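You operate a simulated robot arm through the tools that you are given. There is no shell and no other tool. Be economical: measure what you need, move in short steps, check, and stop when the job is done.

You are at the controls of a simulated two-armed robot. One attempt, no reset.

TASK
Pick up the grey grease cartridge from the feed table before the yellow cover with one hand, pass it to the other hand and put it on the steel table top.

The check looks at the end state, three seconds after you hand in, the way a careful person would. Anything else that was tipped, shoved, dropped, spilled or broken makes it a failure. A push-on lid holds only when it is set on centred and level and pressed home; a screw cap is set on level and turned clockwise until tight.

THE ROBOT
Two 7-joint arms with two-finger parallel grippers on one trunk, on a base that drives. Base frame: it is fixed to the floor where the robot stands at the start and does not move with it; the origin is under the middle of the robot, x ahead of it, y to its left, z up. Readings come in mm, degrees, newtons and seconds.
The left shoulder is at the start at [24, 101, 1362], the right one opposite. With the tool pointing down near the work surface each hand reaches from about 160 to 500 mm from the robot's upright axis, wherever it stands, measured 20 degrees to its own side. Places, roughly: steel table top [-1000, 2100, 800]. Payload 2.4 kg a hand.
The tool frame of a hand sits at the grasp point between the pads (the TCP): z along the fingers, y along the line on which they close. The tips reach 24 mm beyond it. Largest opening 68 mm; finger width 17, thickness 10; the body of the gripper, 40 by 70 mm, starts 41 mm behind the TCP.
Orientation is that of the tool frame in the base frame, as a unit quaternion [w, x, y, z]. With the fingers straight down and closing along the base's y, the tool's x points along the base's -x, its y along +y and its z along -z.

THE INTERFACE
- The arms move only by the tool send_rows. It takes "left_series", "right_series" or both (then of equal length, played together; a hand with none holds still); each is a list of rows, each a list of 7 numbers: the opening in per cent of the stroke, from 0 (shut) to 100 (fully open), then the shift along the tool's x, y, z in units of 150 mm (1.0 is 150 mm), then the turn, a rotation vector about the tool's x, y, z in units of 120 degrees (1.0 is 120 degrees). In form: [[jaw, x, y, z, wx, wy, wz], ...]. A call has 1 to 8 rows; each row is the pose to reach, as a shift and turn from the pose commanded when the call began, along the tool's axes at that moment. A call with a number of a shift or a turn outside -1 to 1 is refused whole. A row lasts 0.2 s, in which the tool goes at most 50 mm and 8.6 degrees; a call with a longer step from one row to the next is refused whole, and so is a gripper value outside its range. Where a pose cannot be reached the arm comes as near as it can. A force on the tool above 40 N (or 10 N above the force at the start of the call, whichever is more), or a blocked arm, ends the call early, and 0.2 s more pass. The fingers move at their own pace (about 72 mm/s each) and stop on an object; they squeeze with about 33 N. The grip force told is the motor's: it shows also when the fingers shut on nothing. Time passes only in rows, and 0.2 s behind the last, so rows that repeat a pose let the fingers close. The reply holds the time, the measured pose of the TCP, the force on the tool along the base axes, the opening and the grip force, in the units named above and with some noise, with the torque about the TCP (base axes, N m) and any sound that the robot's microphone picked up.
- Cameras (640 x 400 px; columns grow to the right, rows downward): "scene" is now at [103.7, 23.7, 1525.7]; the picture's right is [0.26, -0.97, 0.00], its down [-0.50, -0.13, -0.86] and it looks along [0.83, 0.22, -0.52] (base axes); focal length 289 px, centre (320, 200). "left" rides on the left gripper at [84, -11, -75] in its tool frame; the picture's right is [0.13, 0.99, 0.00], its down [-0.60, 0.08, -0.79] and it looks along [-0.79, 0.10, 0.61] (tool axes); focal length 251 px, centre (320, 200). "right" rides on the right gripper at [84, 11, -75] in its tool frame; the picture's right is [-0.13, 0.99, 0.00], its down [-0.60, -0.08, -0.79] and it looks along [-0.79, -0.10, 0.61] (tool axes); focal length 251 px, centre (320, 200). There is no depth. A picture from a camera that has moved, and an enlarged one, comes with that camera's place and axes in the base frame and with its lens.
- grab_frame(camera): a new picture of that camera. It takes no simulated time.
- move_column(by): slides the trunk up (or, below 0, down) by that many mm; the arms and the scene camera ride with it, the base frame stays. It gives what a move gives, with no picture.
- base_move(legs): drives the robot by 1 to 6 legs, each [ahead, left, turn to the left] in mm, mm and degrees, along the robot's own axes; the way and the turn of a leg run together, so that a leg with both is an arc; at most 1500 mm and 180 degrees a leg. The arms and the cameras ride along, it lands a little off, and it stops where it bumps. It gives what a move gives.
- turn_head(pan, tilt): turns the head with the scene camera to pan (to the left, within 86 degrees either way) and tilt (down, from -29 to 69), counted from straight ahead of the robot. It gives what a move gives.
- zoom(camera, box): a new picture of the part [left, top, right, bottom] of that camera's present view, enlarged. It takes no simulated time.
- job_done(): hands the job in; it is judged then, once.

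Go step by step. Nothing tells you exact positions but the pictures and the camera data: compare them with the known pose of the tool, close in by small moves and look again before you grip or let go. The budget is 120 turns and 88 pictures, counting those below and the enlarged ones. Unless the task says otherwise, let go and move clear before handing in, and close with one line.

The tools are called after "Request:" as a command line: name --argument value ..., lists and objects as JSON in quotes. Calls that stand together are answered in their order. send_rows: Moves the arms, as the interface text tells. Its arguments: {"type":"object","properties":{"left_series":{"type":"array","items":{"type":"array","items":{"type":"number"}}},"right_series":{"type":"array","items":{"type":"array","items":{"type":"number"}}}},"required":[]} The other tools are called the same way: move_column (by) slides the trunk up or down; base_move (legs) drives the base; turn_head (pan, tilt) turns the head that bears the scene camera; grab_frame (camera) takes a picture; zoom (camera, box) takes an enlarged picture of a part of a camera's view; job_done () hands the job in.

At the start:

```text
time: 0.0
left_position: [296.0, 257.7, 1361.2]
left_ee_rot: [-0.001, 0.0, 1.0, 0.0]
left_contact_force: [0.4, -0.1, 1.0]
left_moment: [-0.04, -0.01, -0.01]
left_finger_gap: 68.1
left_grip_force: 0.1
right_position: [326.2, 9.6, 1370.6]
right_ee_rot: [0.0, 0.0, 1.0, 0.0]
right_contact_force: [-0.2, 0.3, -0.2]
right_moment: [-0.01, 0.01, 0.02]
right_finger_gap: 67.9
right_grip_force: 0.1
trunk travel left (down, up): [-575.0, 274.0]
robot x, y, heading: [-0.6, 1.9, 0.3]
head pan, tilt: [15.0, 31.2]
```

scene: 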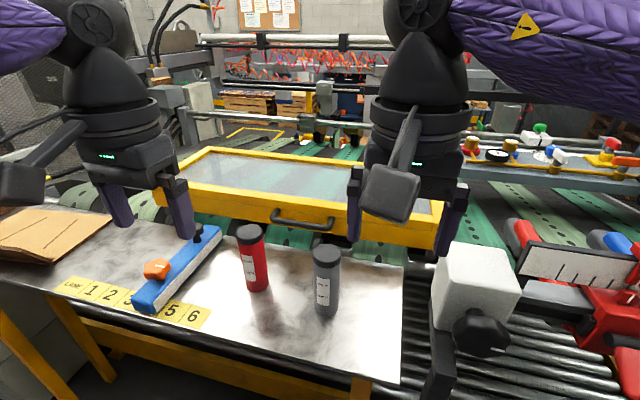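
right: 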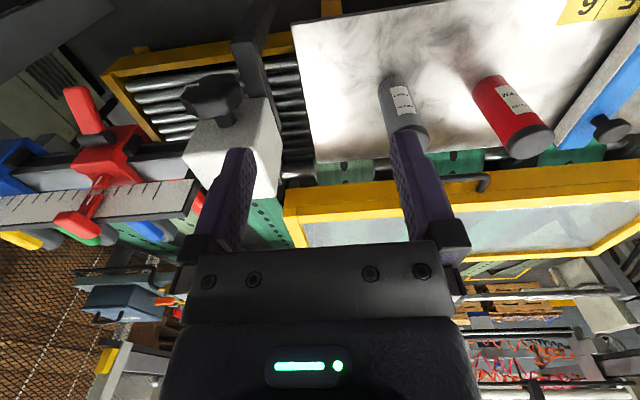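
left: 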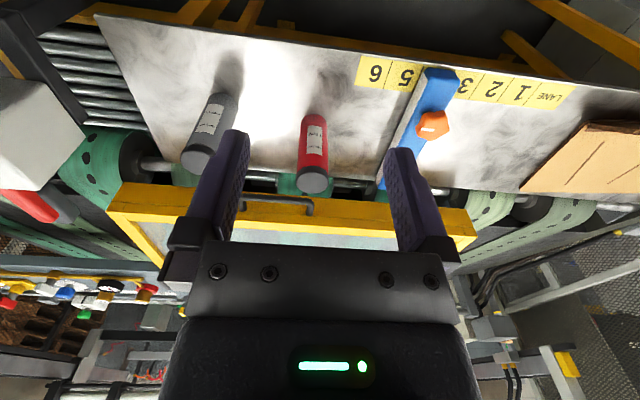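

The grey cartridge stands on the feed table at roughly x 485, y 110, base near z 1038 (from two views). I'll zoom in to refine that, and look left toward the steel table.

Request:
zoom --camera "scene" --box '[200, 200, 440, 350]'

Request:
zoom --camera "left" --box '[120, 40, 360, 190]'

Request:
turn_head --pan 85 --tilt 25

Request:
grab_frame --camera "scene"

```text
2.67 times, centred on (320, 275) of scene
camera zoom: at [103.7, 23.7, 1525.7], right [0.26, -0.97, 0.0], down [-0.5, -0.13, -0.86], along [0.83, 0.22, -0.52], focal length 770 px, centre (320, 0)
```

zoom: 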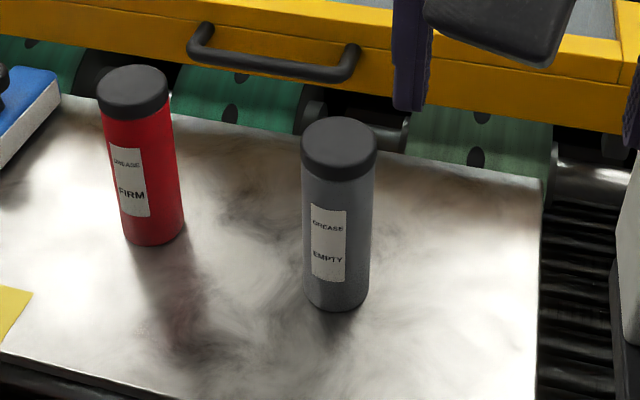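

```text
2.67 times, centred on (240, 115) of left
camera zoom: at [212.2, 245.2, 1434.4], right [-0.13, 0.99, 0.0], down [0.6, 0.08, 0.79], along [0.79, 0.1, -0.61], focal length 670 px, centre (533, 427)
```

zoom: 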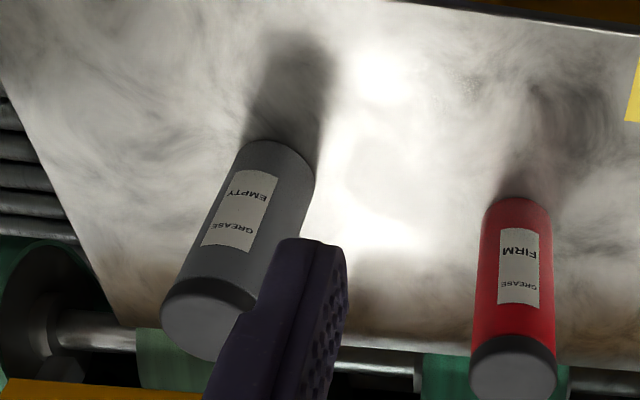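

```text
time: 1.4
left_position: [296.1, 258.0, 1360.6]
left_ee_rot: [0.0, 0.0, 1.0, 0.0]
left_contact_force: [0.3, -0.1, -1.0]
left_moment: [-0.02, -0.03, -0.02]
left_finger_gap: 67.8
left_grip_force: 0.0
right_position: [326.6, 8.9, 1371.3]
right_ee_rot: [0.0, 0.0, 1.0, 0.0]
right_contact_force: [-0.5, -0.4, 0.3]
right_moment: [0.0, 0.06, 0.01]
right_finger_gap: 68.1
right_grip_force: 0.1
trunk travel left (down, up): [-575.0, 274.0]
robot x, y, heading: [1.8, -3.1, 0.3]
head pan, tilt: [85.0, 25.0]
```

```text
82 pictures are left
camera scene: at [25.0, 92.1, 1535.5], right [1.0, -0.09, 0.0], down [-0.04, -0.42, -0.91], along [0.08, 0.9, -0.42], focal length 289 px, centre (320, 200)
```

scene: 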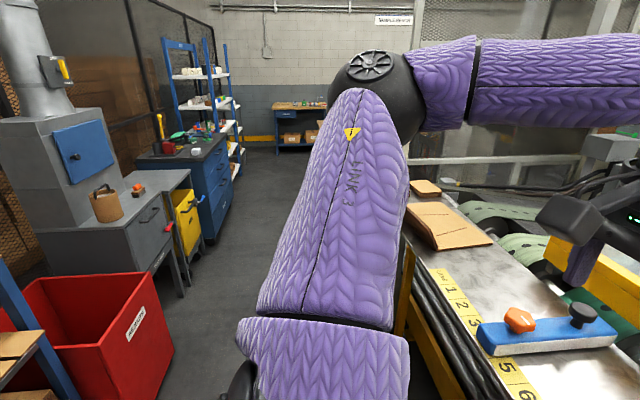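

The steel table is the grey bench seen to my left. The cartridge's axis is near (472, 109) with its top at about z 1190 and a diameter of about 47 mm. I'll move the right hand aside and bring the left hand over it, turning the head back to watch.

Request:
send_rows --left_series '[[100, -0.165, -0.17, 0.07, 0, 0, 0], [100, -0.33, -0.34, 0.14, 0, 0, 0], [100, -0.496, -0.512, 0.2, 0, 0, 0], [100, -0.66, -0.68, 0.27, 0, 0, 0], [100, -0.827, -0.853, 0.34, 0, 0, 0], [100, -0.827, -0.853, 0.34, 0, 0, 0]]' --right_series '[[100, 0, -0.25, 0, 0, 0, 0], [100, 0, -0.5, 0, 0, 0, 0], [100, 0, -0.75, 0, 0, 0, 0], [100, 0, -1, 0, 0, 0, 0], [100, 0, -1, 0, 0, 0, 0], [100, 0, -1, 0, 0, 0, 0]]'

Request:
turn_head --pan 10 --tilt 35

Request:
grab_frame --camera "left"

Request:
grab_frame --camera "scene"

```text
time: 2.8
left_position: [401.8, 143.2, 1305.0]
left_ee_rot: [0.001, -0.001, 1.0, 0.0]
left_contact_force: [-0.1, -1.1, 0.6]
left_moment: [-0.01, 0.01, -0.01]
left_finger_gap: 68.1
left_grip_force: 0.0
left hand out of reach, approached as far as the arm can: row 5, 6
right_position: [325.9, -141.6, 1368.7]
right_ee_rot: [0.0, -0.001, 1.0, 0.0]
right_contact_force: [0.8, -0.1, -0.6]
right_moment: [0.0, 0.01, 0.01]
right_finger_gap: 68.1
right_grip_force: 0.0
trunk travel left (down, up): [-575.0, 274.0]
robot x, y, heading: [1.0, -0.7, -0.1]
head pan, tilt: [85.0, 25.0]
```

```text
time: 4.3
left_position: [401.7, 143.9, 1306.1]
left_ee_rot: [0.002, -0.001, 1.0, 0.0]
left_contact_force: [0.6, -0.2, 0.2]
left_moment: [0.01, -0.01, -0.02]
left_finger_gap: 67.9
left_grip_force: 0.0
right_position: [325.2, -140.9, 1369.3]
right_ee_rot: [0.0, 0.0, 1.0, 0.001]
right_contact_force: [0.3, 0.4, 0.6]
right_moment: [-0.03, 0.05, 0.02]
right_finger_gap: 67.9
right_grip_force: 0.0
trunk travel left (down, up): [-575.0, 274.0]
robot x, y, heading: [-5.4, -1.6, 0.1]
head pan, tilt: [10.0, 35.0]
```

```text
81 pictures are left
camera left: at [317.6, 131.4, 1379.3], right [-0.13, 0.99, 0.0], down [0.6, 0.08, 0.79], along [0.79, 0.1, -0.61], focal length 251 px, centre (320, 200)
```

left: 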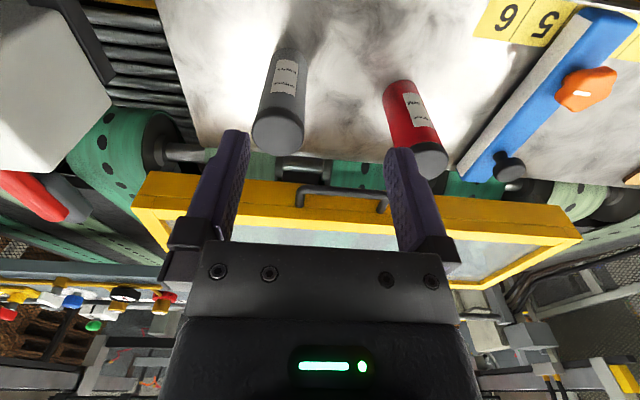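

```text
80 pictures are left
camera scene: at [103.6, 15.6, 1519.7], right [0.17, -0.98, 0.0], down [-0.56, -0.1, -0.82], along [0.81, 0.14, -0.57], focal length 289 px, centre (320, 200)
```

scene: 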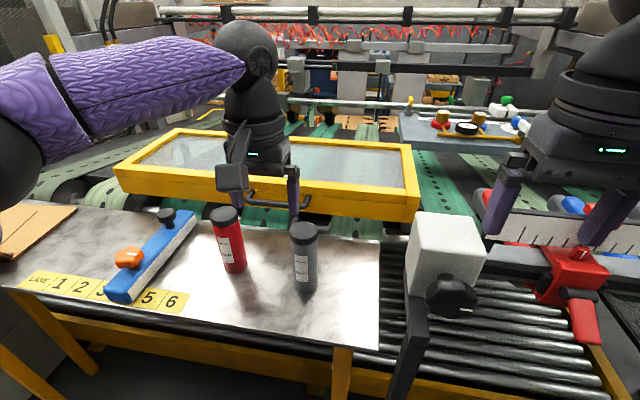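

The left hand is out of reach at this height because the wrist is above the shoulder. I'll raise the trunk so the arm works lower relative to it, then go on.

Request:
move_column --by 150

Request:
send_rows --left_series '[[100, 0, 0, 0.3, 0, 0, 0], [100, 0, 0, 0.6, 0, 0, 0], [100, 0, 0, 0.9, 0, 0, 0], [100, -0.2, -0.1, 0.95, 0, 0, 0], [100, -0.4, -0.2, 0.95, 0, 0, 0], [100, -0.4, -0.2, 0.95, 0, 0, 0]]'

```text
time: 6.0
left_position: [399.5, 142.5, 1460.6]
left_ee_rot: [0.007, -0.001, 1.0, -0.001]
left_contact_force: [0.3, 0.2, -0.4]
left_moment: [-0.02, 0.0, -0.04]
left_finger_gap: 68.2
left_grip_force: 0.1
right_position: [325.8, -140.2, 1520.5]
right_ee_rot: [0.0, 0.0, 1.0, 0.0]
right_contact_force: [0.1, -0.6, 0.0]
right_moment: [-0.02, -0.03, -0.01]
right_finger_gap: 68.1
right_grip_force: 0.1
trunk travel left (down, up): [-725.0, 124.0]
robot x, y, heading: [-2.5, 1.0, 0.1]
head pan, tilt: [10.0, 35.0]
```

```text
time: 7.4
left_position: [396.8, 155.4, 1342.6]
left_ee_rot: [0.006, -0.001, 1.0, -0.001]
left_contact_force: [-0.6, -0.3, 0.0]
left_moment: [-0.01, 0.01, 0.02]
left_finger_gap: 67.7
left_grip_force: 0.1
left hand out of reach, approached as far as the arm can: row 2, 3, 4, 5, 6
right_position: [326.9, -140.0, 1519.8]
right_ee_rot: [0.0, 0.0, 1.0, 0.0]
right_contact_force: [0.2, 0.0, 0.0]
right_moment: [-0.03, 0.01, 0.03]
right_finger_gap: 68.1
right_grip_force: 0.0
trunk travel left (down, up): [-725.0, 124.0]
robot x, y, heading: [-2.8, 1.8, 0.4]
head pan, tilt: [10.0, 35.0]
```

Lowering the hand reduces its reach, so a lower trunk plus a small drive ahead should be better. I'll look at the gap between the base and the table first.

Request:
turn_head --pan 10 --tilt 69

Request:
grab_frame --camera "scene"

```text
time: 8.4
left_position: [395.6, 156.1, 1342.8]
left_ee_rot: [0.006, -0.001, 1.0, 0.0]
left_contact_force: [-0.7, -0.7, -0.1]
left_moment: [-0.01, 0.03, -0.03]
left_finger_gap: 68.0
left_grip_force: 0.1
right_position: [326.2, -140.1, 1520.5]
right_ee_rot: [0.001, 0.0, 1.0, 0.0]
right_contact_force: [0.1, -0.3, -0.2]
right_moment: [0.03, 0.04, -0.02]
right_finger_gap: 67.8
right_grip_force: 0.1
trunk travel left (down, up): [-725.0, 124.0]
robot x, y, heading: [0.8, 0.1, 0.2]
head pan, tilt: [10.0, 68.8]
```

```text
79 pictures are left
camera scene: at [67.8, 9.9, 1626.2], right [0.17, -0.98, 0.0], down [-0.92, -0.16, -0.36], along [0.36, 0.06, -0.93], focal length 289 px, centre (320, 200)
```

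scene: 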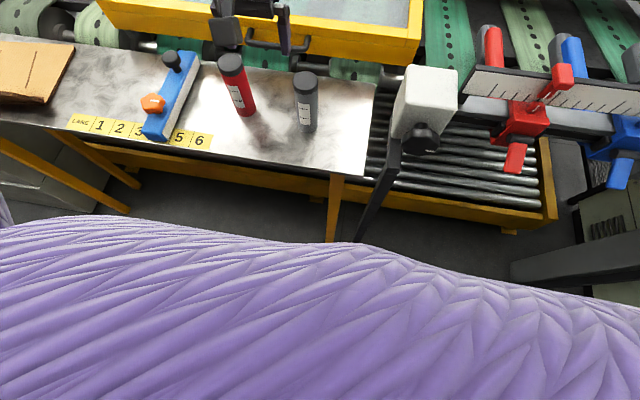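

I can't see the base gap, so I'll lower the trunk first with the hands raised and retracted, and then check the reach.

Request:
send_rows --left_series '[[100, 0.1, 0, -0.2, 0, 0, 0], [100, 0.2, 0, -0.4, 0, 0, 0], [100, 0.3, 0, -0.6, 0, 0, 0], [100, 0.4, 0, -0.8, 0, 0, 0], [100, 0.4, 0, -1, 0, 0, 0], [100, 0.4, 0, -1, 0, 0, 0]]' --right_series '[[100, 0.1, 0, -0.1, 0, 0, 0], [100, 0.2, 0, -0.2, 0, 0, 0], [100, 0.3, 0, -0.3, 0, 0, 0], [100, 0.4, 0, -0.4, 0, 0, 0], [100, 0.4, 0, -0.5, 0, 0, 0], [100, 0.4, 0, -0.5, 0, 0, 0]]'

Request:
move_column --by -220

Request:
send_rows --left_series '[[100, -0.2, -0.05, 0, 0, 0, 0], [100, -0.4, -0.1, 0, 0, 0, 0], [100, -0.6, -0.2, 0, 0, 0, 0], [100, -0.8, -0.25, 0, 0, 0, 0], [100, -0.95, -0.3, 0, 0, 0, 0], [100, -0.95, -0.3, 0, 0, 0, 0]]'

```text
time: 9.8
left_position: [332.3, 156.7, 1493.9]
left_ee_rot: [0.006, -0.001, 1.0, -0.001]
left_contact_force: [-0.6, -0.7, -0.3]
left_moment: [0.01, -0.02, -0.01]
left_finger_gap: 67.9
left_grip_force: 0.1
right_position: [265.8, -142.2, 1595.0]
right_ee_rot: [-0.001, 0.0, 1.0, 0.0]
right_contact_force: [-0.5, 1.2, -0.2]
right_moment: [-0.01, 0.0, 0.03]
right_finger_gap: 67.9
right_grip_force: 0.0
trunk travel left (down, up): [-725.0, 124.0]
robot x, y, heading: [2.9, -1.5, 0.1]
head pan, tilt: [10.0, 68.8]
```

```text
time: 12.2
left_position: [331.6, 154.1, 1275.0]
left_ee_rot: [0.007, 0.0, 1.0, -0.001]
left_contact_force: [-0.6, 0.0, 0.9]
left_moment: [0.0, -0.04, -0.01]
left_finger_gap: 67.9
left_grip_force: 0.1
right_position: [266.5, -140.4, 1375.2]
right_ee_rot: [0.0, 0.0, 1.0, 0.001]
right_contact_force: [-0.3, -0.4, -0.1]
right_moment: [0.0, -0.01, -0.01]
right_finger_gap: 68.1
right_grip_force: 0.0
trunk travel left (down, up): [-505.0, 344.0]
robot x, y, heading: [2.7, -1.6, 0.2]
head pan, tilt: [10.0, 68.8]
```

```text
time: 13.6
left_position: [409.1, 151.8, 1257.7]
left_ee_rot: [0.007, -0.001, 1.0, -0.001]
left_contact_force: [-0.7, -0.7, 0.4]
left_moment: [-0.03, -0.02, 0.0]
left_finger_gap: 68.0
left_grip_force: 0.0
left hand out of reach, approached as far as the arm can: row 3, 4, 5, 6
right_position: [266.0, -140.6, 1375.5]
right_ee_rot: [0.0, 0.0, 1.0, 0.0]
right_contact_force: [-0.2, -0.5, 0.7]
right_moment: [0.0, 0.01, 0.01]
right_finger_gap: 67.9
right_grip_force: 0.0
trunk travel left (down, up): [-505.0, 344.0]
robot x, y, heading: [-5.8, -1.1, -0.2]
head pan, tilt: [10.0, 68.8]
```

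The reach ends at about 410 mm ahead, so the robot has to come closer. I'll retract the left hand and drive ahead in short legs.

Request:
send_rows --left_series '[[100, 0.25, 0, -0.1, 0, 0, 0], [100, 0.5, 0, -0.2, 0, 0, 0], [100, 0.5, 0, -0.2, 0, 0, 0]]'

Request:
base_move --legs '[[50, 0, 0]]'

Request:
turn_head --pan 10 --tilt 45

Request:
grab_frame --camera "scene"

```text
time: 14.3
left_position: [334.2, 152.2, 1287.5]
left_ee_rot: [0.005, 0.0, 1.0, 0.0]
left_contact_force: [-0.8, 0.3, -0.5]
left_moment: [0.02, 0.01, -0.01]
left_finger_gap: 67.8
left_grip_force: 0.0
right_position: [266.0, -140.2, 1374.7]
right_ee_rot: [0.0, 0.0, 1.0, 0.001]
right_contact_force: [1.2, 0.2, -0.3]
right_moment: [0.02, -0.02, 0.01]
right_finger_gap: 67.9
right_grip_force: 0.0
trunk travel left (down, up): [-505.0, 344.0]
robot x, y, heading: [0.0, -1.0, 0.1]
head pan, tilt: [10.0, 68.8]
```

```text
time: 15.3
left_position: [384.7, 152.2, 1286.0]
left_ee_rot: [0.005, 0.0, 1.0, -0.001]
left_contact_force: [-0.2, -0.1, 0.8]
left_moment: [0.0, 0.0, 0.03]
left_finger_gap: 67.9
left_grip_force: 0.0
right_position: [317.0, -141.0, 1374.9]
right_ee_rot: [-0.001, 0.001, 1.0, 0.0]
right_contact_force: [-0.7, 0.0, -0.5]
right_moment: [-0.01, 0.01, 0.03]
right_finger_gap: 67.9
right_grip_force: 0.0
trunk travel left (down, up): [-505.0, 344.0]
robot x, y, heading: [49.7, 2.4, -0.1]
head pan, tilt: [10.0, 68.8]
```

```text
time: 16.1
left_position: [384.6, 152.8, 1286.7]
left_ee_rot: [0.007, 0.0, 1.0, -0.001]
left_contact_force: [0.8, -0.1, 0.7]
left_moment: [0.0, -0.01, 0.0]
left_finger_gap: 67.9
left_grip_force: 0.0
right_position: [315.3, -140.6, 1375.9]
right_ee_rot: [0.0, 0.002, 1.0, 0.0]
right_contact_force: [0.1, 0.1, -0.8]
right_moment: [-0.04, -0.01, 0.01]
right_finger_gap: 68.1
right_grip_force: 0.0
trunk travel left (down, up): [-505.0, 344.0]
robot x, y, heading: [45.1, -2.9, 0.1]
head pan, tilt: [10.0, 45.0]
```

```text
78 pictures are left
camera scene: at [151.0, 14.1, 1434.7], right [0.17, -0.99, 0.0], down [-0.7, -0.12, -0.71], along [0.7, 0.12, -0.71], focal length 289 px, centre (320, 200)
```

scene: 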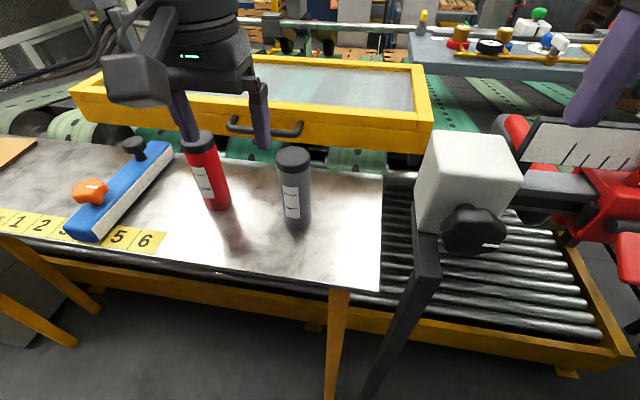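

The cartridge re-triangulates to (470, 109). I need about 40 mm more, so I'll inch ahead; a table leg stands in front of the base.

Request:
base_move --legs '[[40, 0, 0]]'

Request:
send_rows --left_series '[[100, 0.1, -0.1, 0, 0, 0, 0], [100, 0.1, -0.28, 0, 0, 0, 0], [100, -0.1, -0.28, 0, 0, 0, 0], [100, -0.1, -0.28, 0.1, 0, 0, 0], [100, -0.1, -0.28, 0.1, 0, 0, 0]]'

Request:
grab_frame --camera "left"

```text
time: 17.0
left_position: [425.9, 152.7, 1287.2]
left_ee_rot: [0.005, 0.0, 1.0, -0.001]
left_contact_force: [0.6, -0.3, -0.2]
left_moment: [-0.01, 0.04, 0.0]
left_finger_gap: 67.9
left_grip_force: 0.0
right_position: [355.7, -140.1, 1375.3]
right_ee_rot: [-0.001, 0.001, 1.0, -0.001]
right_contact_force: [-0.1, 0.3, 0.7]
right_moment: [0.04, 0.05, -0.02]
right_finger_gap: 68.0
right_grip_force: 0.0
trunk travel left (down, up): [-505.0, 344.0]
robot x, y, heading: [89.9, -3.3, -0.3]
head pan, tilt: [10.0, 45.0]
```

```text
time: 18.2
left_position: [438.7, 111.8, 1270.1]
left_ee_rot: [0.006, 0.0, 1.0, -0.001]
left_contact_force: [0.4, 0.5, 0.4]
left_moment: [-0.01, 0.0, 0.01]
left_finger_gap: 67.9
left_grip_force: 0.0
right_position: [355.1, -141.0, 1376.4]
right_ee_rot: [0.0, 0.001, 1.0, 0.0]
right_contact_force: [0.3, -0.6, 0.1]
right_moment: [0.0, -0.02, 0.03]
right_finger_gap: 67.9
right_grip_force: 0.1
trunk travel left (down, up): [-505.0, 344.0]
robot x, y, heading: [91.9, 0.8, 0.0]
head pan, tilt: [10.0, 45.0]
```

```text
77 pictures are left
camera left: at [354.0, 99.0, 1343.9], right [-0.13, 0.99, 0.0], down [0.59, 0.08, 0.8], along [0.79, 0.1, -0.6], focal length 251 px, centre (320, 200)
```

left: 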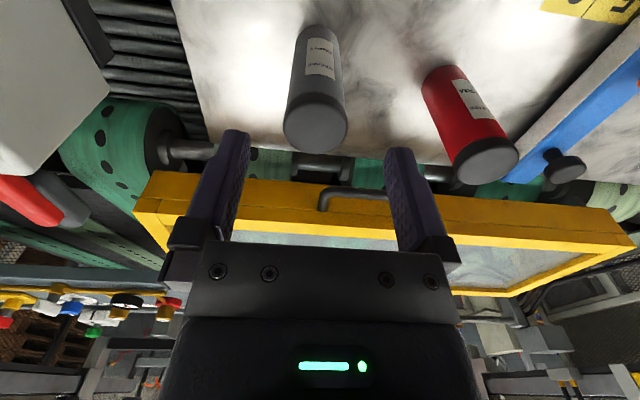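

The cap centre measures about (467, 109). I'll shift the left hand over it and start descending.

Request:
send_rows --left_series '[[100, -0.1, -0.01, 0.0, 0, 0, 0], [100, -0.19, -0.015, 0.0, 0, 0, 0], [100, -0.19, -0.015, 0.15, 0, 0, 0], [100, -0.19, -0.015, 0.3, 0, 0, 0], [100, -0.19, -0.015, 0.3, 0, 0, 0]]'

Request:
grab_frame --camera "left"

Request:
grab_frame --camera "scene"

```text
time: 19.4
left_position: [466.7, 107.9, 1226.0]
left_ee_rot: [0.006, 0.0, 1.0, -0.001]
left_contact_force: [-0.2, 0.5, -0.1]
left_moment: [-0.03, 0.0, 0.06]
left_finger_gap: 68.1
left_grip_force: 0.0
left hand out of reach, approached as far as the arm can: row 2
right_position: [355.9, -141.2, 1375.2]
right_ee_rot: [0.0, 0.001, 1.0, 0.001]
right_contact_force: [-0.2, 1.0, -1.2]
right_moment: [-0.01, 0.01, -0.03]
right_finger_gap: 67.9
right_grip_force: 0.0
trunk travel left (down, up): [-505.0, 344.0]
robot x, y, heading: [89.2, -4.6, -0.3]
head pan, tilt: [10.0, 45.0]
```

```text
76 pictures are left
camera left: at [381.2, 96.1, 1299.3], right [-0.13, 0.99, 0.0], down [0.59, 0.08, 0.8], along [0.79, 0.1, -0.6], focal length 251 px, centre (320, 200)
```

left: 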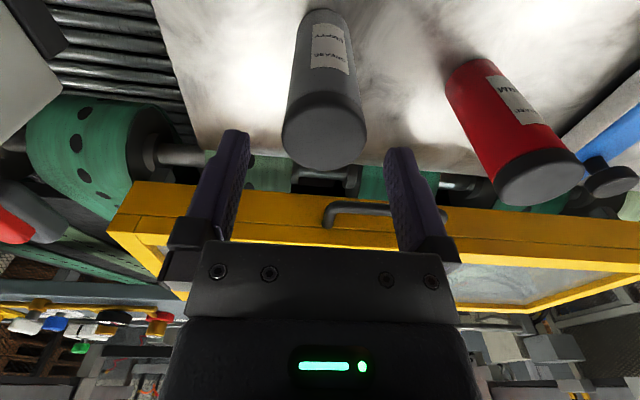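

```text
75 pictures are left
camera scene: at [191.1, 14.1, 1434.7], right [0.17, -0.98, 0.0], down [-0.7, -0.12, -0.71], along [0.7, 0.12, -0.71], focal length 289 px, centre (320, 200)
```

scene: 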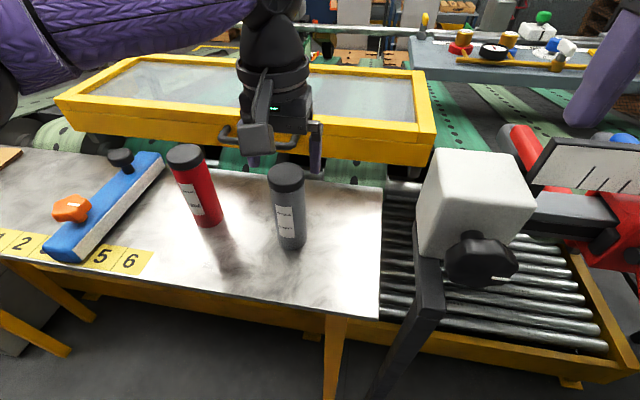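

The hand is aligned with the cartridge (468, 109). I'll descend about 60 mm and check before closing.

Request:
send_rows --left_series '[[100, 0, 0.005, 0.1, 0, 0, 0], [100, 0, 0.005, 0.2, 0, 0, 0], [100, 0, 0.005, 0.3, 0, 0, 0], [100, 0, 0.005, 0.4, 0, 0, 0], [100, 0, 0.005, 0.4, 0, 0, 0]]'

Request:
grab_frame --camera "left"

Request:
zoom --camera "scene" --box '[200, 120, 360, 270]'

```text
time: 20.6
left_position: [467.9, 108.7, 1167.3]
left_ee_rot: [0.006, 0.0, 1.0, 0.0]
left_contact_force: [-0.8, 0.3, 0.4]
left_moment: [-0.01, -0.01, 0.01]
left_finger_gap: 67.9
left_grip_force: 0.0
right_position: [356.6, -140.6, 1376.1]
right_ee_rot: [0.0, 0.002, 1.0, -0.001]
right_contact_force: [0.3, 0.1, -0.3]
right_moment: [0.0, 0.0, 0.01]
right_finger_gap: 67.7
right_grip_force: 0.0
trunk travel left (down, up): [-505.0, 344.0]
robot x, y, heading: [86.3, -2.2, -0.0]
head pan, tilt: [10.0, 45.0]
```

```text
74 pictures are left
camera left: at [382.5, 97.0, 1239.1], right [-0.13, 0.99, 0.0], down [0.59, 0.08, 0.8], along [0.79, 0.1, -0.6], focal length 251 px, centre (320, 200)
```

left: 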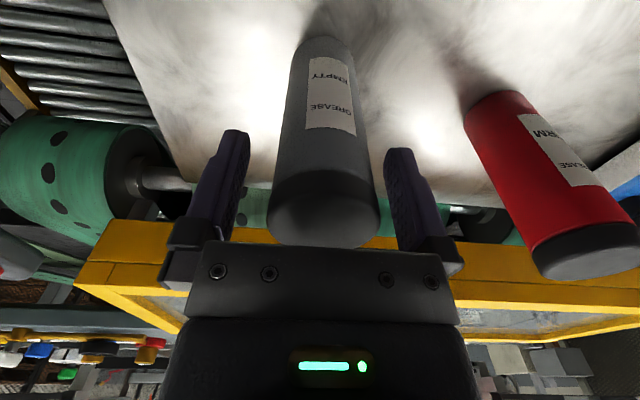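

```text
2.67 times, centred on (280, 195) of scene
camera zoom: at [190.9, 14.1, 1434.8], right [0.17, -0.98, 0.0], down [-0.7, -0.12, -0.71], along [0.7, 0.12, -0.71], focal length 770 px, centre (427, 213)
```

zoom: 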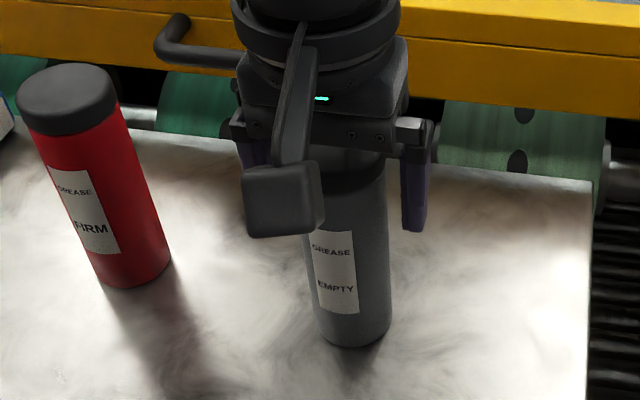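

The cartridge sits centred between the fingers. I'll go down another 6 mm to hold the body as well as the cap, then close.

Request:
send_rows --left_series '[[100, 0, 0, 0.04, 0, 0, 0], [60, 0, 0, 0.04, 0, 0, 0], [30, 0, 0, 0.04, 0, 0, 0], [0, 0, 0, 0.04, 0, 0, 0], [0, 0, 0, 0.04, 0, 0, 0], [0, 0, 0, 0.04, 0, 0, 0]]'

Request:
grab_frame --camera "left"

```text
time: 22.0
left_position: [468.0, 108.4, 1160.7]
left_ee_rot: [0.005, 0.0, 1.0, -0.001]
left_contact_force: [-0.4, 0.5, 1.5]
left_moment: [-0.03, -0.07, -0.03]
left_finger_gap: 49.2
left_grip_force: 32.6
right_position: [356.7, -140.9, 1376.6]
right_ee_rot: [-0.001, 0.001, 1.0, 0.0]
right_contact_force: [0.5, 0.7, 0.1]
right_moment: [0.05, 0.01, 0.0]
right_finger_gap: 68.4
right_grip_force: 0.0
trunk travel left (down, up): [-505.0, 344.0]
robot x, y, heading: [86.7, -3.3, -0.3]
head pan, tilt: [10.0, 45.0]
```

```text
72 pictures are left
camera left: at [382.3, 97.8, 1233.1], right [-0.13, 0.99, 0.0], down [0.59, 0.08, 0.8], along [0.79, 0.1, -0.6], focal length 251 px, centre (320, 200)
```

left: 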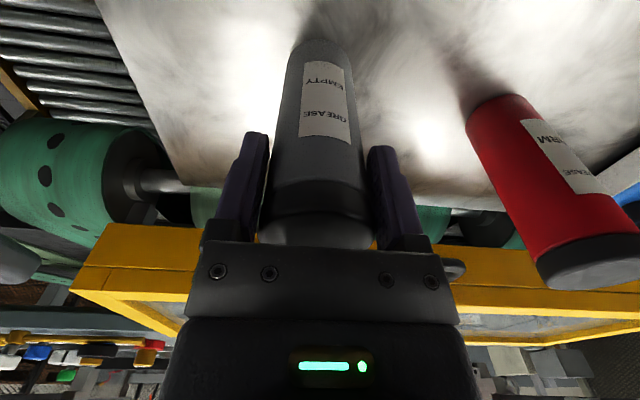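

It is gripped at 49 mm. I'll lift straight up.

Request:
send_rows --left_series '[[0, 0, 0, -0.1, 0, 0, 0], [0, 0, 0, -0.25, 0, 0, 0], [0, 0, 0, -0.4, 0, 0, 0], [0, 0, 0, -0.55, 0, 0, 0], [0, 0, 0, -0.7, 0, 0, 0], [0, 0.2, 0, -0.8, 0, 0, 0], [0, 0.4, 0, -0.9, 0, 0, 0], [0, 0.4, 0, -0.9, 0, 0, 0]]'

Request:
grab_frame --camera "scene"

Request:
grab_frame --camera "left"

```text
time: 23.8
left_position: [409.4, 108.8, 1294.0]
left_ee_rot: [0.006, 0.0, 1.0, -0.001]
left_contact_force: [1.6, 0.1, -0.9]
left_moment: [0.01, 0.03, -0.02]
left_finger_gap: 49.5
left_grip_force: 33.1
left hand out of reach, approached as far as the arm can: row 5
right_position: [355.3, -141.4, 1375.5]
right_ee_rot: [0.0, 0.001, 1.0, 0.0]
right_contact_force: [-0.8, -0.5, 0.5]
right_moment: [-0.03, 0.05, -0.03]
right_finger_gap: 68.1
right_grip_force: 0.1
trunk travel left (down, up): [-505.0, 344.0]
robot x, y, heading: [90.3, 1.3, -0.1]
head pan, tilt: [10.0, 45.0]
```

```text
71 pictures are left
camera scene: at [191.2, 14.1, 1434.7], right [0.17, -0.98, 0.0], down [-0.7, -0.12, -0.71], along [0.7, 0.12, -0.71], focal length 289 px, centre (320, 200)
```

scene: 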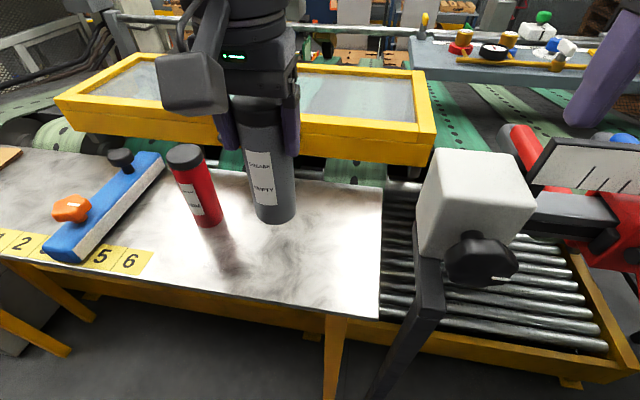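

```text
70 pictures are left
camera left: at [323.0, 96.7, 1367.1], right [-0.13, 0.99, 0.0], down [0.59, 0.08, 0.8], along [0.79, 0.1, -0.6], focal length 251 px, centre (320, 200)
```

left: 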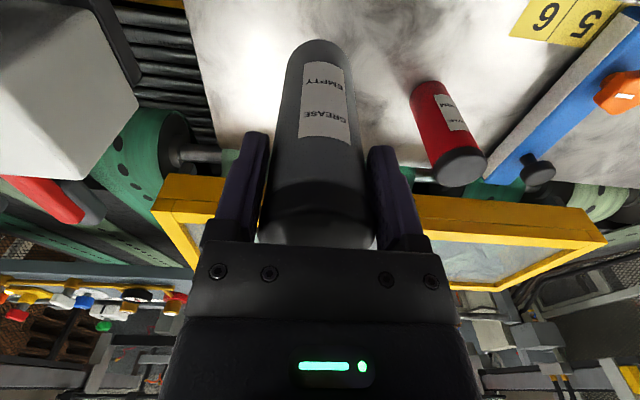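

The cartridge is held and clear of the table. I'll back away from the feed table into open space for the handover.

Request:
base_move --legs '[[-350, 0, 0]]'

Request:
turn_head --pan 84 --tilt 30

Request:
grab_frame --camera "scene"

```text
time: 26.1
left_position: [54.9, 108.2, 1295.3]
left_ee_rot: [0.007, 0.003, 1.0, -0.001]
left_contact_force: [0.2, 0.0, -0.1]
left_moment: [0.03, 0.01, -0.01]
left_finger_gap: 49.1
left_grip_force: 33.2
right_position: [-0.6, -141.4, 1375.4]
right_ee_rot: [0.0, 0.005, 1.0, 0.0]
right_contact_force: [-1.1, -0.6, -0.6]
right_moment: [0.01, 0.02, -0.04]
right_finger_gap: 68.1
right_grip_force: 0.2
trunk travel left (down, up): [-505.0, 344.0]
robot x, y, heading: [-262.4, 0.8, -0.4]
head pan, tilt: [10.0, 45.0]
```

```text
time: 27.6
left_position: [56.2, 107.6, 1294.7]
left_ee_rot: [0.006, 0.003, 1.0, -0.001]
left_contact_force: [-0.3, -0.1, -0.7]
left_moment: [0.0, 0.01, -0.01]
left_finger_gap: 49.4
left_grip_force: 32.8
right_position: [0.8, -141.7, 1375.8]
right_ee_rot: [0.0, 0.005, 1.0, 0.0]
right_contact_force: [0.4, 0.2, -1.1]
right_moment: [0.01, -0.01, -0.05]
right_finger_gap: 68.1
right_grip_force: 0.0
trunk travel left (down, up): [-505.0, 344.0]
robot x, y, heading: [-263.8, 2.9, -0.7]
head pan, tilt: [84.0, 30.0]
```

```text
69 pictures are left
camera scene: at [-232.3, 91.4, 1457.4], right [0.99, -0.11, 0.0], down [-0.06, -0.5, -0.87], along [0.1, 0.86, -0.5], focal length 289 px, centre (320, 200)
```

scene: 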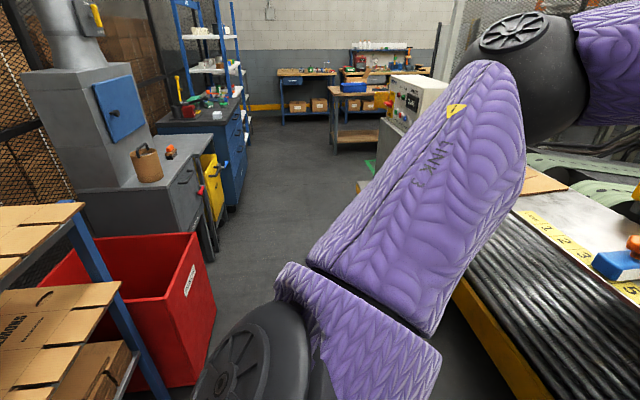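

Open floor all around here. For the handover, I'll turn the right hand so it points to the left with its camera on top, for a horizontal grip of the lower body. I'll also turn the left hand 90° so its camera faces away.

Request:
send_rows --left_series '[[0, 0, 0, 0, 0, 0, 0.047], [0, 0, 0, 0, 0, 0, 0.094], [0, 0, 0, 0, 0, 0, 0.141], [0, 0, 0, 0, 0, 0, 0.188], [0, 0, 0, 0, 0, 0, 0.234], [0, 0, 0, 0, 0, 0, 0.281], [0, 0, 0, 0, 0, 0, 0.328], [0, 0, 0, 0, 0, 0, 0.375]]' --right_series '[[100, 0, 0, 0, -0.036, 0.036, 0.036], [100, 0, 0, 0, -0.072, 0.072, 0.072], [100, 0, 0, 0, -0.108, 0.108, 0.108], [100, 0, 0, 0, -0.144, 0.144, 0.144], [100, 0, 0, 0, -0.18, 0.18, 0.18], [100, 0, 0, 0, -0.2165, 0.2165, 0.2165], [100, 0, 0, 0, -0.2526, 0.2526, 0.2526], [100, 0, 0, 0, -0.2887, 0.2887, 0.2887]]'

```text
time: 29.4
left_position: [55.2, 108.7, 1294.6]
left_ee_rot: [0.004, 0.387, 0.922, 0.001]
left_contact_force: [0.1, -0.2, -0.4]
left_moment: [0.0, 0.01, -0.01]
left_finger_gap: 49.2
left_grip_force: 32.8
right_position: [1.0, -141.0, 1375.9]
right_ee_rot: [-0.288, 0.292, 0.865, 0.29]
right_contact_force: [-0.5, 0.1, 0.2]
right_moment: [0.0, 0.03, 0.03]
right_finger_gap: 68.1
right_grip_force: 0.1
trunk travel left (down, up): [-505.0, 344.0]
robot x, y, heading: [-265.4, 2.2, -0.3]
head pan, tilt: [84.0, 30.0]
```

Request:
send_rows --left_series '[[0, 0, 0, 0, 0, 0, 0.047], [0, 0, 0, 0, 0, 0, 0.094], [0, 0, 0, 0, 0, 0, 0.141], [0, 0, 0, 0, 0, 0, 0.188], [0, 0, 0, 0, 0, 0, 0.234], [0, 0, 0, 0, 0, 0, 0.281], [0, 0, 0, 0, 0, 0, 0.328], [0, 0, 0, 0, 0, 0, 0.375]]' --right_series '[[100, 0, 0, 0, -0.036, 0.036, 0.036], [100, 0, 0, 0, -0.072, 0.072, 0.072], [100, 0, 0, 0, -0.108, 0.108, 0.108], [100, 0, 0, 0, -0.144, 0.144, 0.144], [100, 0, 0, 0, -0.18, 0.18, 0.18], [100, 0, 0, 0, -0.2165, 0.2165, 0.2165], [100, 0, 0, 0, -0.2526, 0.2526, 0.2526], [100, 0, 0, 0, -0.2887, 0.2887, 0.2887]]'

Request:
turn_head --pan 5 --tilt 35

Request:
grab_frame --camera "scene"

Request:
grab_frame --camera "right"

```text
time: 31.2
left_position: [56.8, 107.7, 1296.2]
left_ee_rot: [0.005, 0.71, 0.704, 0.004]
left_contact_force: [0.6, 0.9, -0.6]
left_moment: [0.0, 0.01, -0.01]
left_finger_gap: 49.4
left_grip_force: 33.2
right_position: [1.5, -142.0, 1375.9]
right_ee_rot: [-0.498, 0.502, 0.497, 0.502]
right_contact_force: [-0.6, -0.2, -0.4]
right_moment: [-0.03, 0.02, 0.01]
right_finger_gap: 68.3
right_grip_force: 0.0
trunk travel left (down, up): [-505.0, 344.0]
robot x, y, heading: [-266.1, 2.5, -0.4]
head pan, tilt: [84.0, 30.0]
```

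```text
time: 32.7
left_position: [57.1, 107.8, 1294.4]
left_ee_rot: [0.006, 0.709, 0.705, 0.004]
left_contact_force: [-1.1, 0.3, -0.2]
left_moment: [0.06, 0.01, -0.02]
left_finger_gap: 49.2
left_grip_force: 32.6
right_position: [1.1, -139.5, 1375.7]
right_ee_rot: [-0.498, 0.502, 0.498, 0.502]
right_contact_force: [0.6, -0.4, 0.0]
right_moment: [0.0, 0.03, 0.0]
right_finger_gap: 67.8
right_grip_force: 0.0
trunk travel left (down, up): [-505.0, 344.0]
robot x, y, heading: [-266.9, 3.0, -0.4]
head pan, tilt: [5.0, 35.0]
```

```text
68 pictures are left
camera scene: at [-154.8, 8.5, 1449.6], right [0.08, -1.0, 0.0], down [-0.57, -0.05, -0.82], along [0.82, 0.07, -0.57], focal length 289 px, centre (320, 200)
```

scene: 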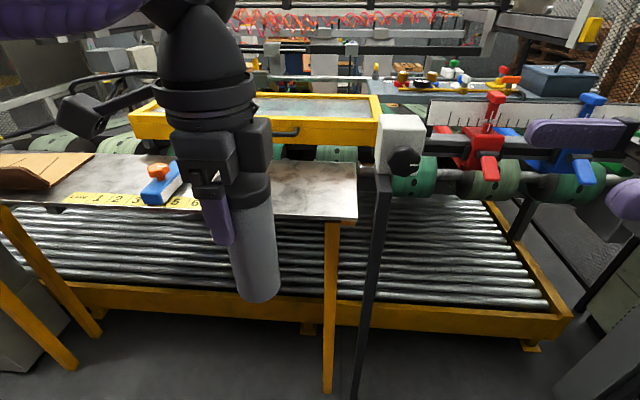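

```text
67 pictures are left
camera right: at [12.1, -215.7, 1459.5], right [0.99, -0.01, -0.13], down [-0.08, -0.79, -0.6], along [-0.1, 0.61, -0.79], focal length 251 px, centre (320, 200)
```

right: 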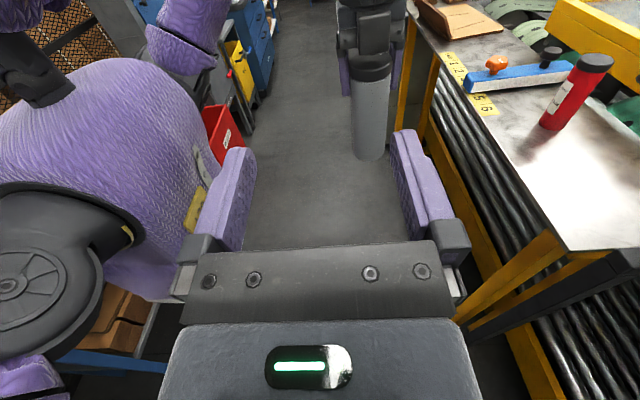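

Both hands are in the wanted orientation. I'll bring them closer, stopping short so I can check alignment.

Request:
send_rows --left_series '[[0, -0.08, 0, 0, 0, 0, 0], [0, -0.16, 0, 0, 0, 0, 0], [0, -0.24, 0, 0, 0, 0, 0], [0, -0.32, 0, 0, 0, 0, 0], [0, -0.32, 0, 0, 0, 0, 0], [0, -0.32, 0, 0, 0, 0, 0]]' --right_series '[[100, -0.18, 0.075, 0.1, 0, 0, 0], [100, -0.36, 0.15, 0.2, 0, 0, 0], [100, -0.54, 0.225, 0.3, 0, 0, 0], [100, -0.72, 0.3, 0.4, 0, 0, 0], [100, -0.9, 0.373, 0.533, 0, 0, 0], [100, -0.9, 0.373, 0.533, 0, 0, 0]]'

Request:
grab_frame --camera "scene"

Request:
grab_frame --camera "right"

```text
time: 34.1
left_position: [50.9, 80.3, 1289.9]
left_ee_rot: [0.004, 0.71, 0.705, 0.003]
left_contact_force: [0.7, -0.4, -0.7]
left_moment: [0.04, -0.01, -0.02]
left_finger_gap: 49.1
left_grip_force: 32.9
left hand out of reach, approached as far as the arm can: row 3, 4, 5, 6
right_position: [58.1, -61.6, 1239.7]
right_ee_rot: [-0.498, 0.502, 0.498, 0.502]
right_contact_force: [-0.3, -0.2, 0.1]
right_moment: [0.01, 0.01, 0.0]
right_finger_gap: 68.4
right_grip_force: 0.0
trunk travel left (down, up): [-505.0, 344.0]
robot x, y, heading: [-264.7, 4.4, -0.5]
head pan, tilt: [5.0, 35.0]
```

```text
66 pictures are left
camera scene: at [-154.8, 8.4, 1449.6], right [0.08, -1.0, 0.0], down [-0.57, -0.05, -0.82], along [0.82, 0.07, -0.57], focal length 289 px, centre (320, 200)
```

scene: 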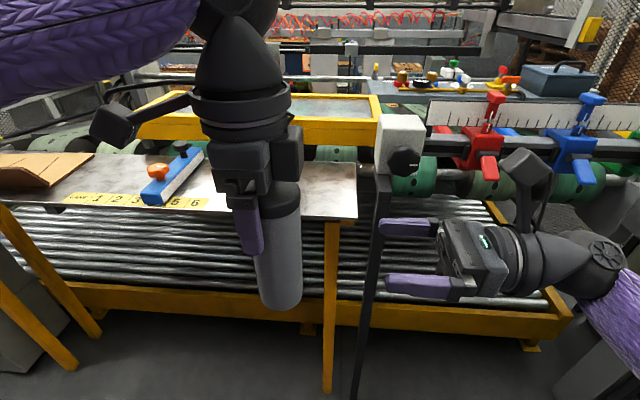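

```text
65 pictures are left
camera right: at [68.8, -135.7, 1323.6], right [0.99, -0.01, -0.13], down [-0.09, -0.79, -0.6], along [-0.1, 0.61, -0.79], focal length 251 px, centre (320, 200)
```

right: 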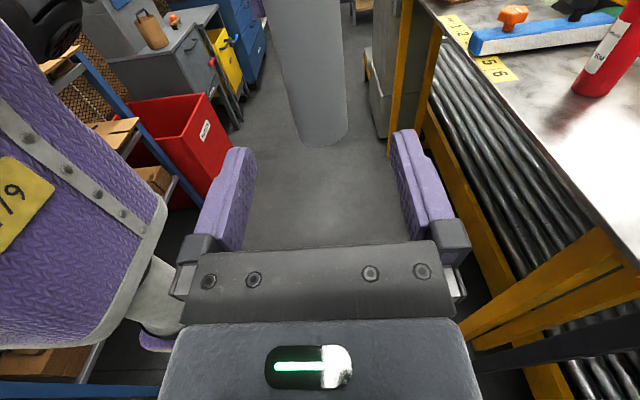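

The cartridge axis is at about (53, 80), with its base near z 1166. I'll align the right hand at z 1231 and approach partway.

Request:
send_rows --right_series '[[100, -0.06, -0.04, 0.1, 0, 0, 0], [100, -0.06, -0.04, 0.25, 0, 0, 0], [100, -0.06, -0.04, 0.4, 0, 0, 0], [100, -0.06, -0.04, 0.5, 0, 0, 0], [100, -0.06, -0.04, 0.5, 0, 0, 0]]'

Request:
grab_frame --camera "scene"

Request:
grab_frame --camera "right"

```text
time: 35.3
left_position: [52.7, 80.5, 1289.4]
left_ee_rot: [0.004, 0.709, 0.705, 0.004]
left_contact_force: [0.7, 0.3, 0.2]
left_moment: [-0.01, 0.02, 0.0]
left_finger_gap: 49.2
left_grip_force: 32.9
right_position: [50.5, 13.2, 1230.3]
right_ee_rot: [-0.498, 0.502, 0.498, 0.502]
right_contact_force: [-0.2, -0.5, -0.4]
right_moment: [-0.03, -0.01, 0.01]
right_finger_gap: 67.9
right_grip_force: 0.1
trunk travel left (down, up): [-505.0, 344.0]
robot x, y, heading: [-263.6, -1.5, -0.4]
head pan, tilt: [5.0, 35.0]
```

```text
64 pictures are left
camera scene: at [-154.8, 8.4, 1449.6], right [0.08, -1.0, 0.0], down [-0.57, -0.05, -0.82], along [0.82, 0.07, -0.57], focal length 289 px, centre (320, 200)
```

scene: 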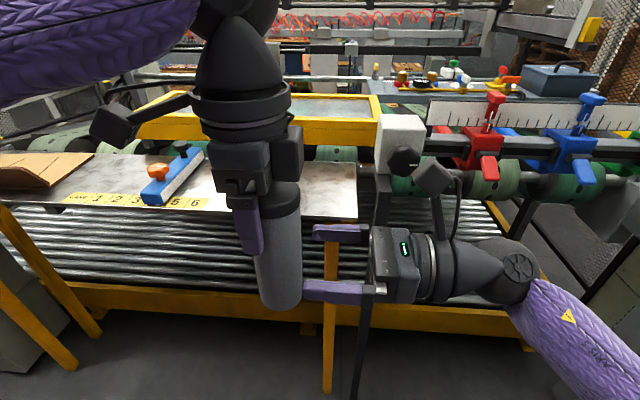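

```text
63 pictures are left
camera right: at [61.9, -60.8, 1315.3], right [0.99, -0.01, -0.13], down [-0.08, -0.79, -0.6], along [-0.1, 0.61, -0.79], focal length 251 px, centre (320, 200)
```

right: 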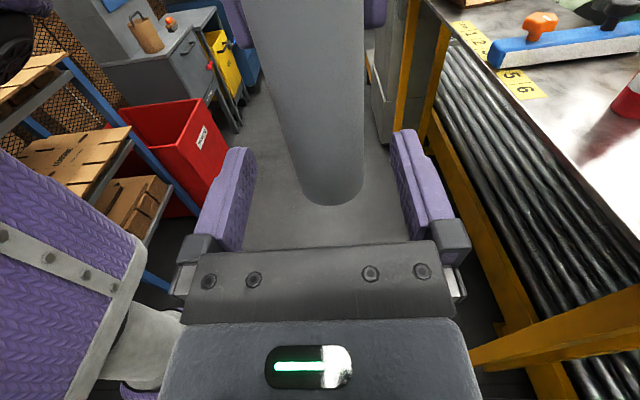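

Aligned in x; the base is actually near z 1157, so the right hand will hold about 73 mm above it. I'll advance to the cartridge axis.

Request:
send_rows --right_series '[[100, 0, 0, 0.12, 0, 0, 0], [100, 0, 0, 0.24, 0, 0, 0], [100, 0, 0, 0.36, 0, 0, 0], [100, 0, 0, 0.43, 0, 0, 0], [100, 0, 0, 0.43, 0, 0, 0]]'

Request:
grab_frame --camera "scene"

Request:
grab_frame --camera "right"

```text
time: 36.5
left_position: [51.4, 80.5, 1290.0]
left_ee_rot: [0.005, 0.709, 0.705, 0.003]
left_contact_force: [-0.4, 0.7, -0.7]
left_moment: [0.02, 0.02, -0.02]
left_finger_gap: 49.0
left_grip_force: 33.0
right_position: [52.5, 78.9, 1233.0]
right_ee_rot: [-0.498, 0.502, 0.498, 0.502]
right_contact_force: [-0.4, -0.1, -0.1]
right_moment: [0.01, 0.0, 0.02]
right_finger_gap: 67.8
right_grip_force: 0.0
trunk travel left (down, up): [-505.0, 344.0]
robot x, y, heading: [-262.8, 0.3, -0.5]
head pan, tilt: [5.0, 35.0]
```

```text
62 pictures are left
camera scene: at [-154.7, 8.5, 1449.6], right [0.08, -1.0, 0.0], down [-0.57, -0.05, -0.82], along [0.82, 0.07, -0.57], focal length 289 px, centre (320, 200)
```

scene: 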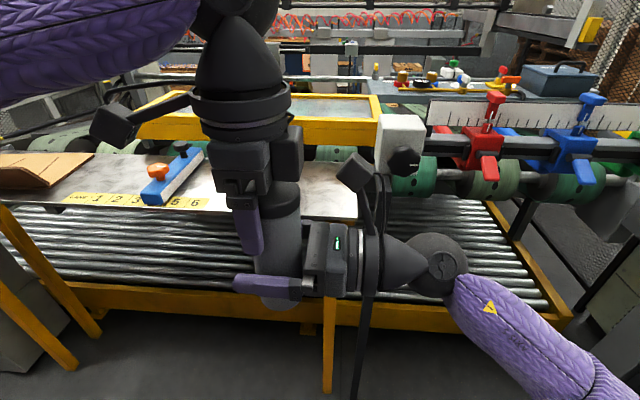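

```text
61 pictures are left
camera right: at [63.5, 4.2, 1316.3], right [0.99, -0.01, -0.13], down [-0.09, -0.79, -0.6], along [-0.1, 0.61, -0.79], focal length 251 px, centre (320, 200)
```

right: 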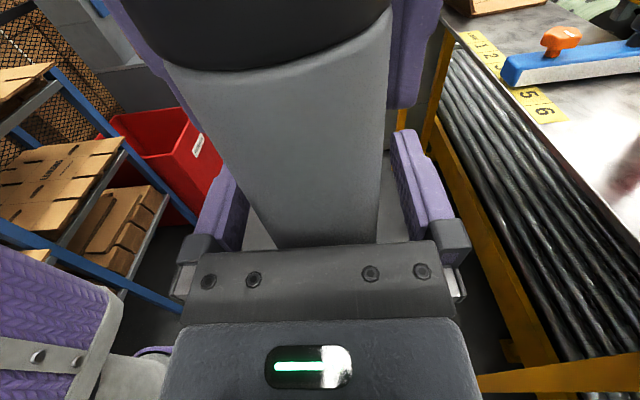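

The right fingers straddle the lower body with no contact. Closing the right hand.

Request:
send_rows --right_series '[[60, 0, 0, 0, 0, 0, 0], [30, 0, 0, 0, 0, 0, 0], [0, 0, 0, 0, 0, 0, 0], [0, 0, 0, 0, 0, 0, 0], [0, 0, 0, 0, 0, 0, 0]]'

Request:
grab_frame --camera "right"

```text
time: 37.7
left_position: [51.0, 80.2, 1290.4]
left_ee_rot: [0.005, 0.709, 0.705, 0.004]
left_contact_force: [10.5, -0.9, -1.8]
left_moment: [0.0, 0.02, 0.07]
left_finger_gap: 49.1
left_grip_force: 32.9
right_position: [52.7, 79.1, 1232.2]
right_ee_rot: [-0.498, 0.502, 0.498, 0.502]
right_contact_force: [-10.6, 0.9, 0.7]
right_moment: [-0.04, -0.63, -0.05]
right_finger_gap: 49.7
right_grip_force: 32.5
trunk travel left (down, up): [-505.0, 344.0]
robot x, y, heading: [-262.4, 2.3, -0.6]
head pan, tilt: [5.0, 35.0]
```

```text
60 pictures are left
camera right: at [63.2, 4.3, 1316.3], right [0.99, -0.01, -0.13], down [-0.08, -0.79, -0.6], along [-0.1, 0.61, -0.79], focal length 251 px, centre (320, 200)
```

right: 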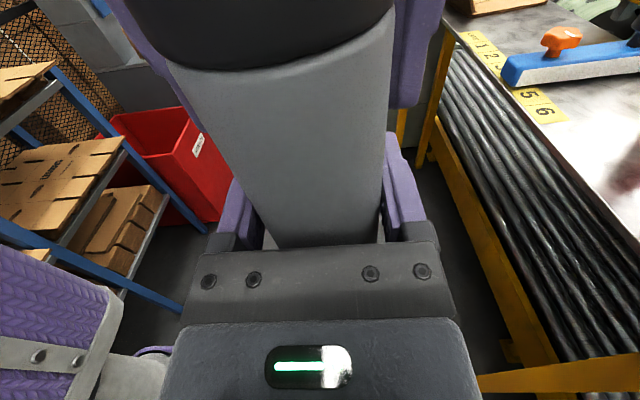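

Both hands hold it now with a mild 10 N side load. I'll ease the right hand 1.5 mm that way, then open the left.

Request:
send_rows --right_series '[[0, 0, -0.01, 0, 0, 0, 0], [0, 0, -0.01, 0, 0, 0, 0]]'

Request:
send_rows --left_series '[[30, 0, 0, 0, 0, 0, 0], [60, 0, 0, 0, 0, 0, 0], [100, 0, 0, 0, 0, 0, 0], [100, 0, 0, 0, 0, 0, 0], [100, 0, 0, 0, 0, 0, 0]]'

Request:
grab_frame --camera "scene"

Request:
grab_frame --camera "left"

```text
time: 38.3
left_position: [51.4, 80.2, 1290.7]
left_ee_rot: [0.004, 0.709, 0.705, 0.003]
left_contact_force: [-3.7, -7.3, -5.8]
left_moment: [-0.23, 0.33, -0.11]
left_finger_gap: 49.0
left_grip_force: 33.4
right_position: [51.3, 78.0, 1232.1]
right_ee_rot: [-0.498, 0.501, 0.497, 0.503]
right_contact_force: [3.9, 7.6, 5.3]
right_moment: [-0.17, -0.11, 0.05]
right_finger_gap: 49.9
right_grip_force: 32.8
trunk travel left (down, up): [-505.0, 344.0]
robot x, y, heading: [-264.2, 0.9, -0.6]
head pan, tilt: [5.0, 35.0]
```

```text
time: 39.5
left_position: [51.4, 80.4, 1292.0]
left_ee_rot: [0.004, 0.709, 0.705, 0.004]
left_contact_force: [0.3, 0.6, 0.8]
left_moment: [-0.01, 0.01, 0.02]
left_finger_gap: 68.2
left_grip_force: 0.0
right_position: [49.7, 77.6, 1233.1]
right_ee_rot: [-0.498, 0.502, 0.498, 0.502]
right_contact_force: [0.8, 0.0, 0.1]
right_moment: [0.0, -0.02, 0.03]
right_finger_gap: 49.5
right_grip_force: 32.9
trunk travel left (down, up): [-505.0, 344.0]
robot x, y, heading: [-265.2, 2.4, -0.4]
head pan, tilt: [5.0, 35.0]
```

```text
59 pictures are left
camera scene: at [-154.7, 8.5, 1449.6], right [0.08, -1.0, 0.0], down [-0.57, -0.05, -0.82], along [0.82, 0.07, -0.57], focal length 289 px, centre (320, 200)
```

scene: 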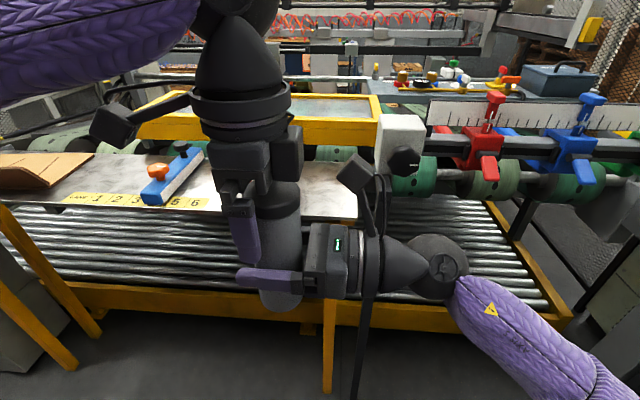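

```text
58 pictures are left
camera left: at [39.8, 163.7, 1363.4], right [0.99, 0.12, 0.01], down [0.07, -0.6, 0.8], along [0.11, -0.79, -0.61], focal length 251 px, centre (320, 200)
```

left: 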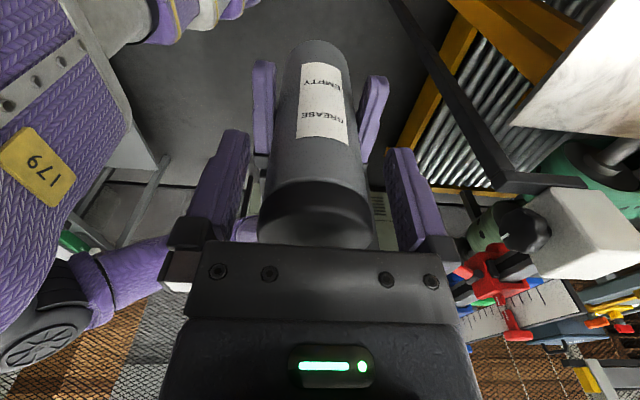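

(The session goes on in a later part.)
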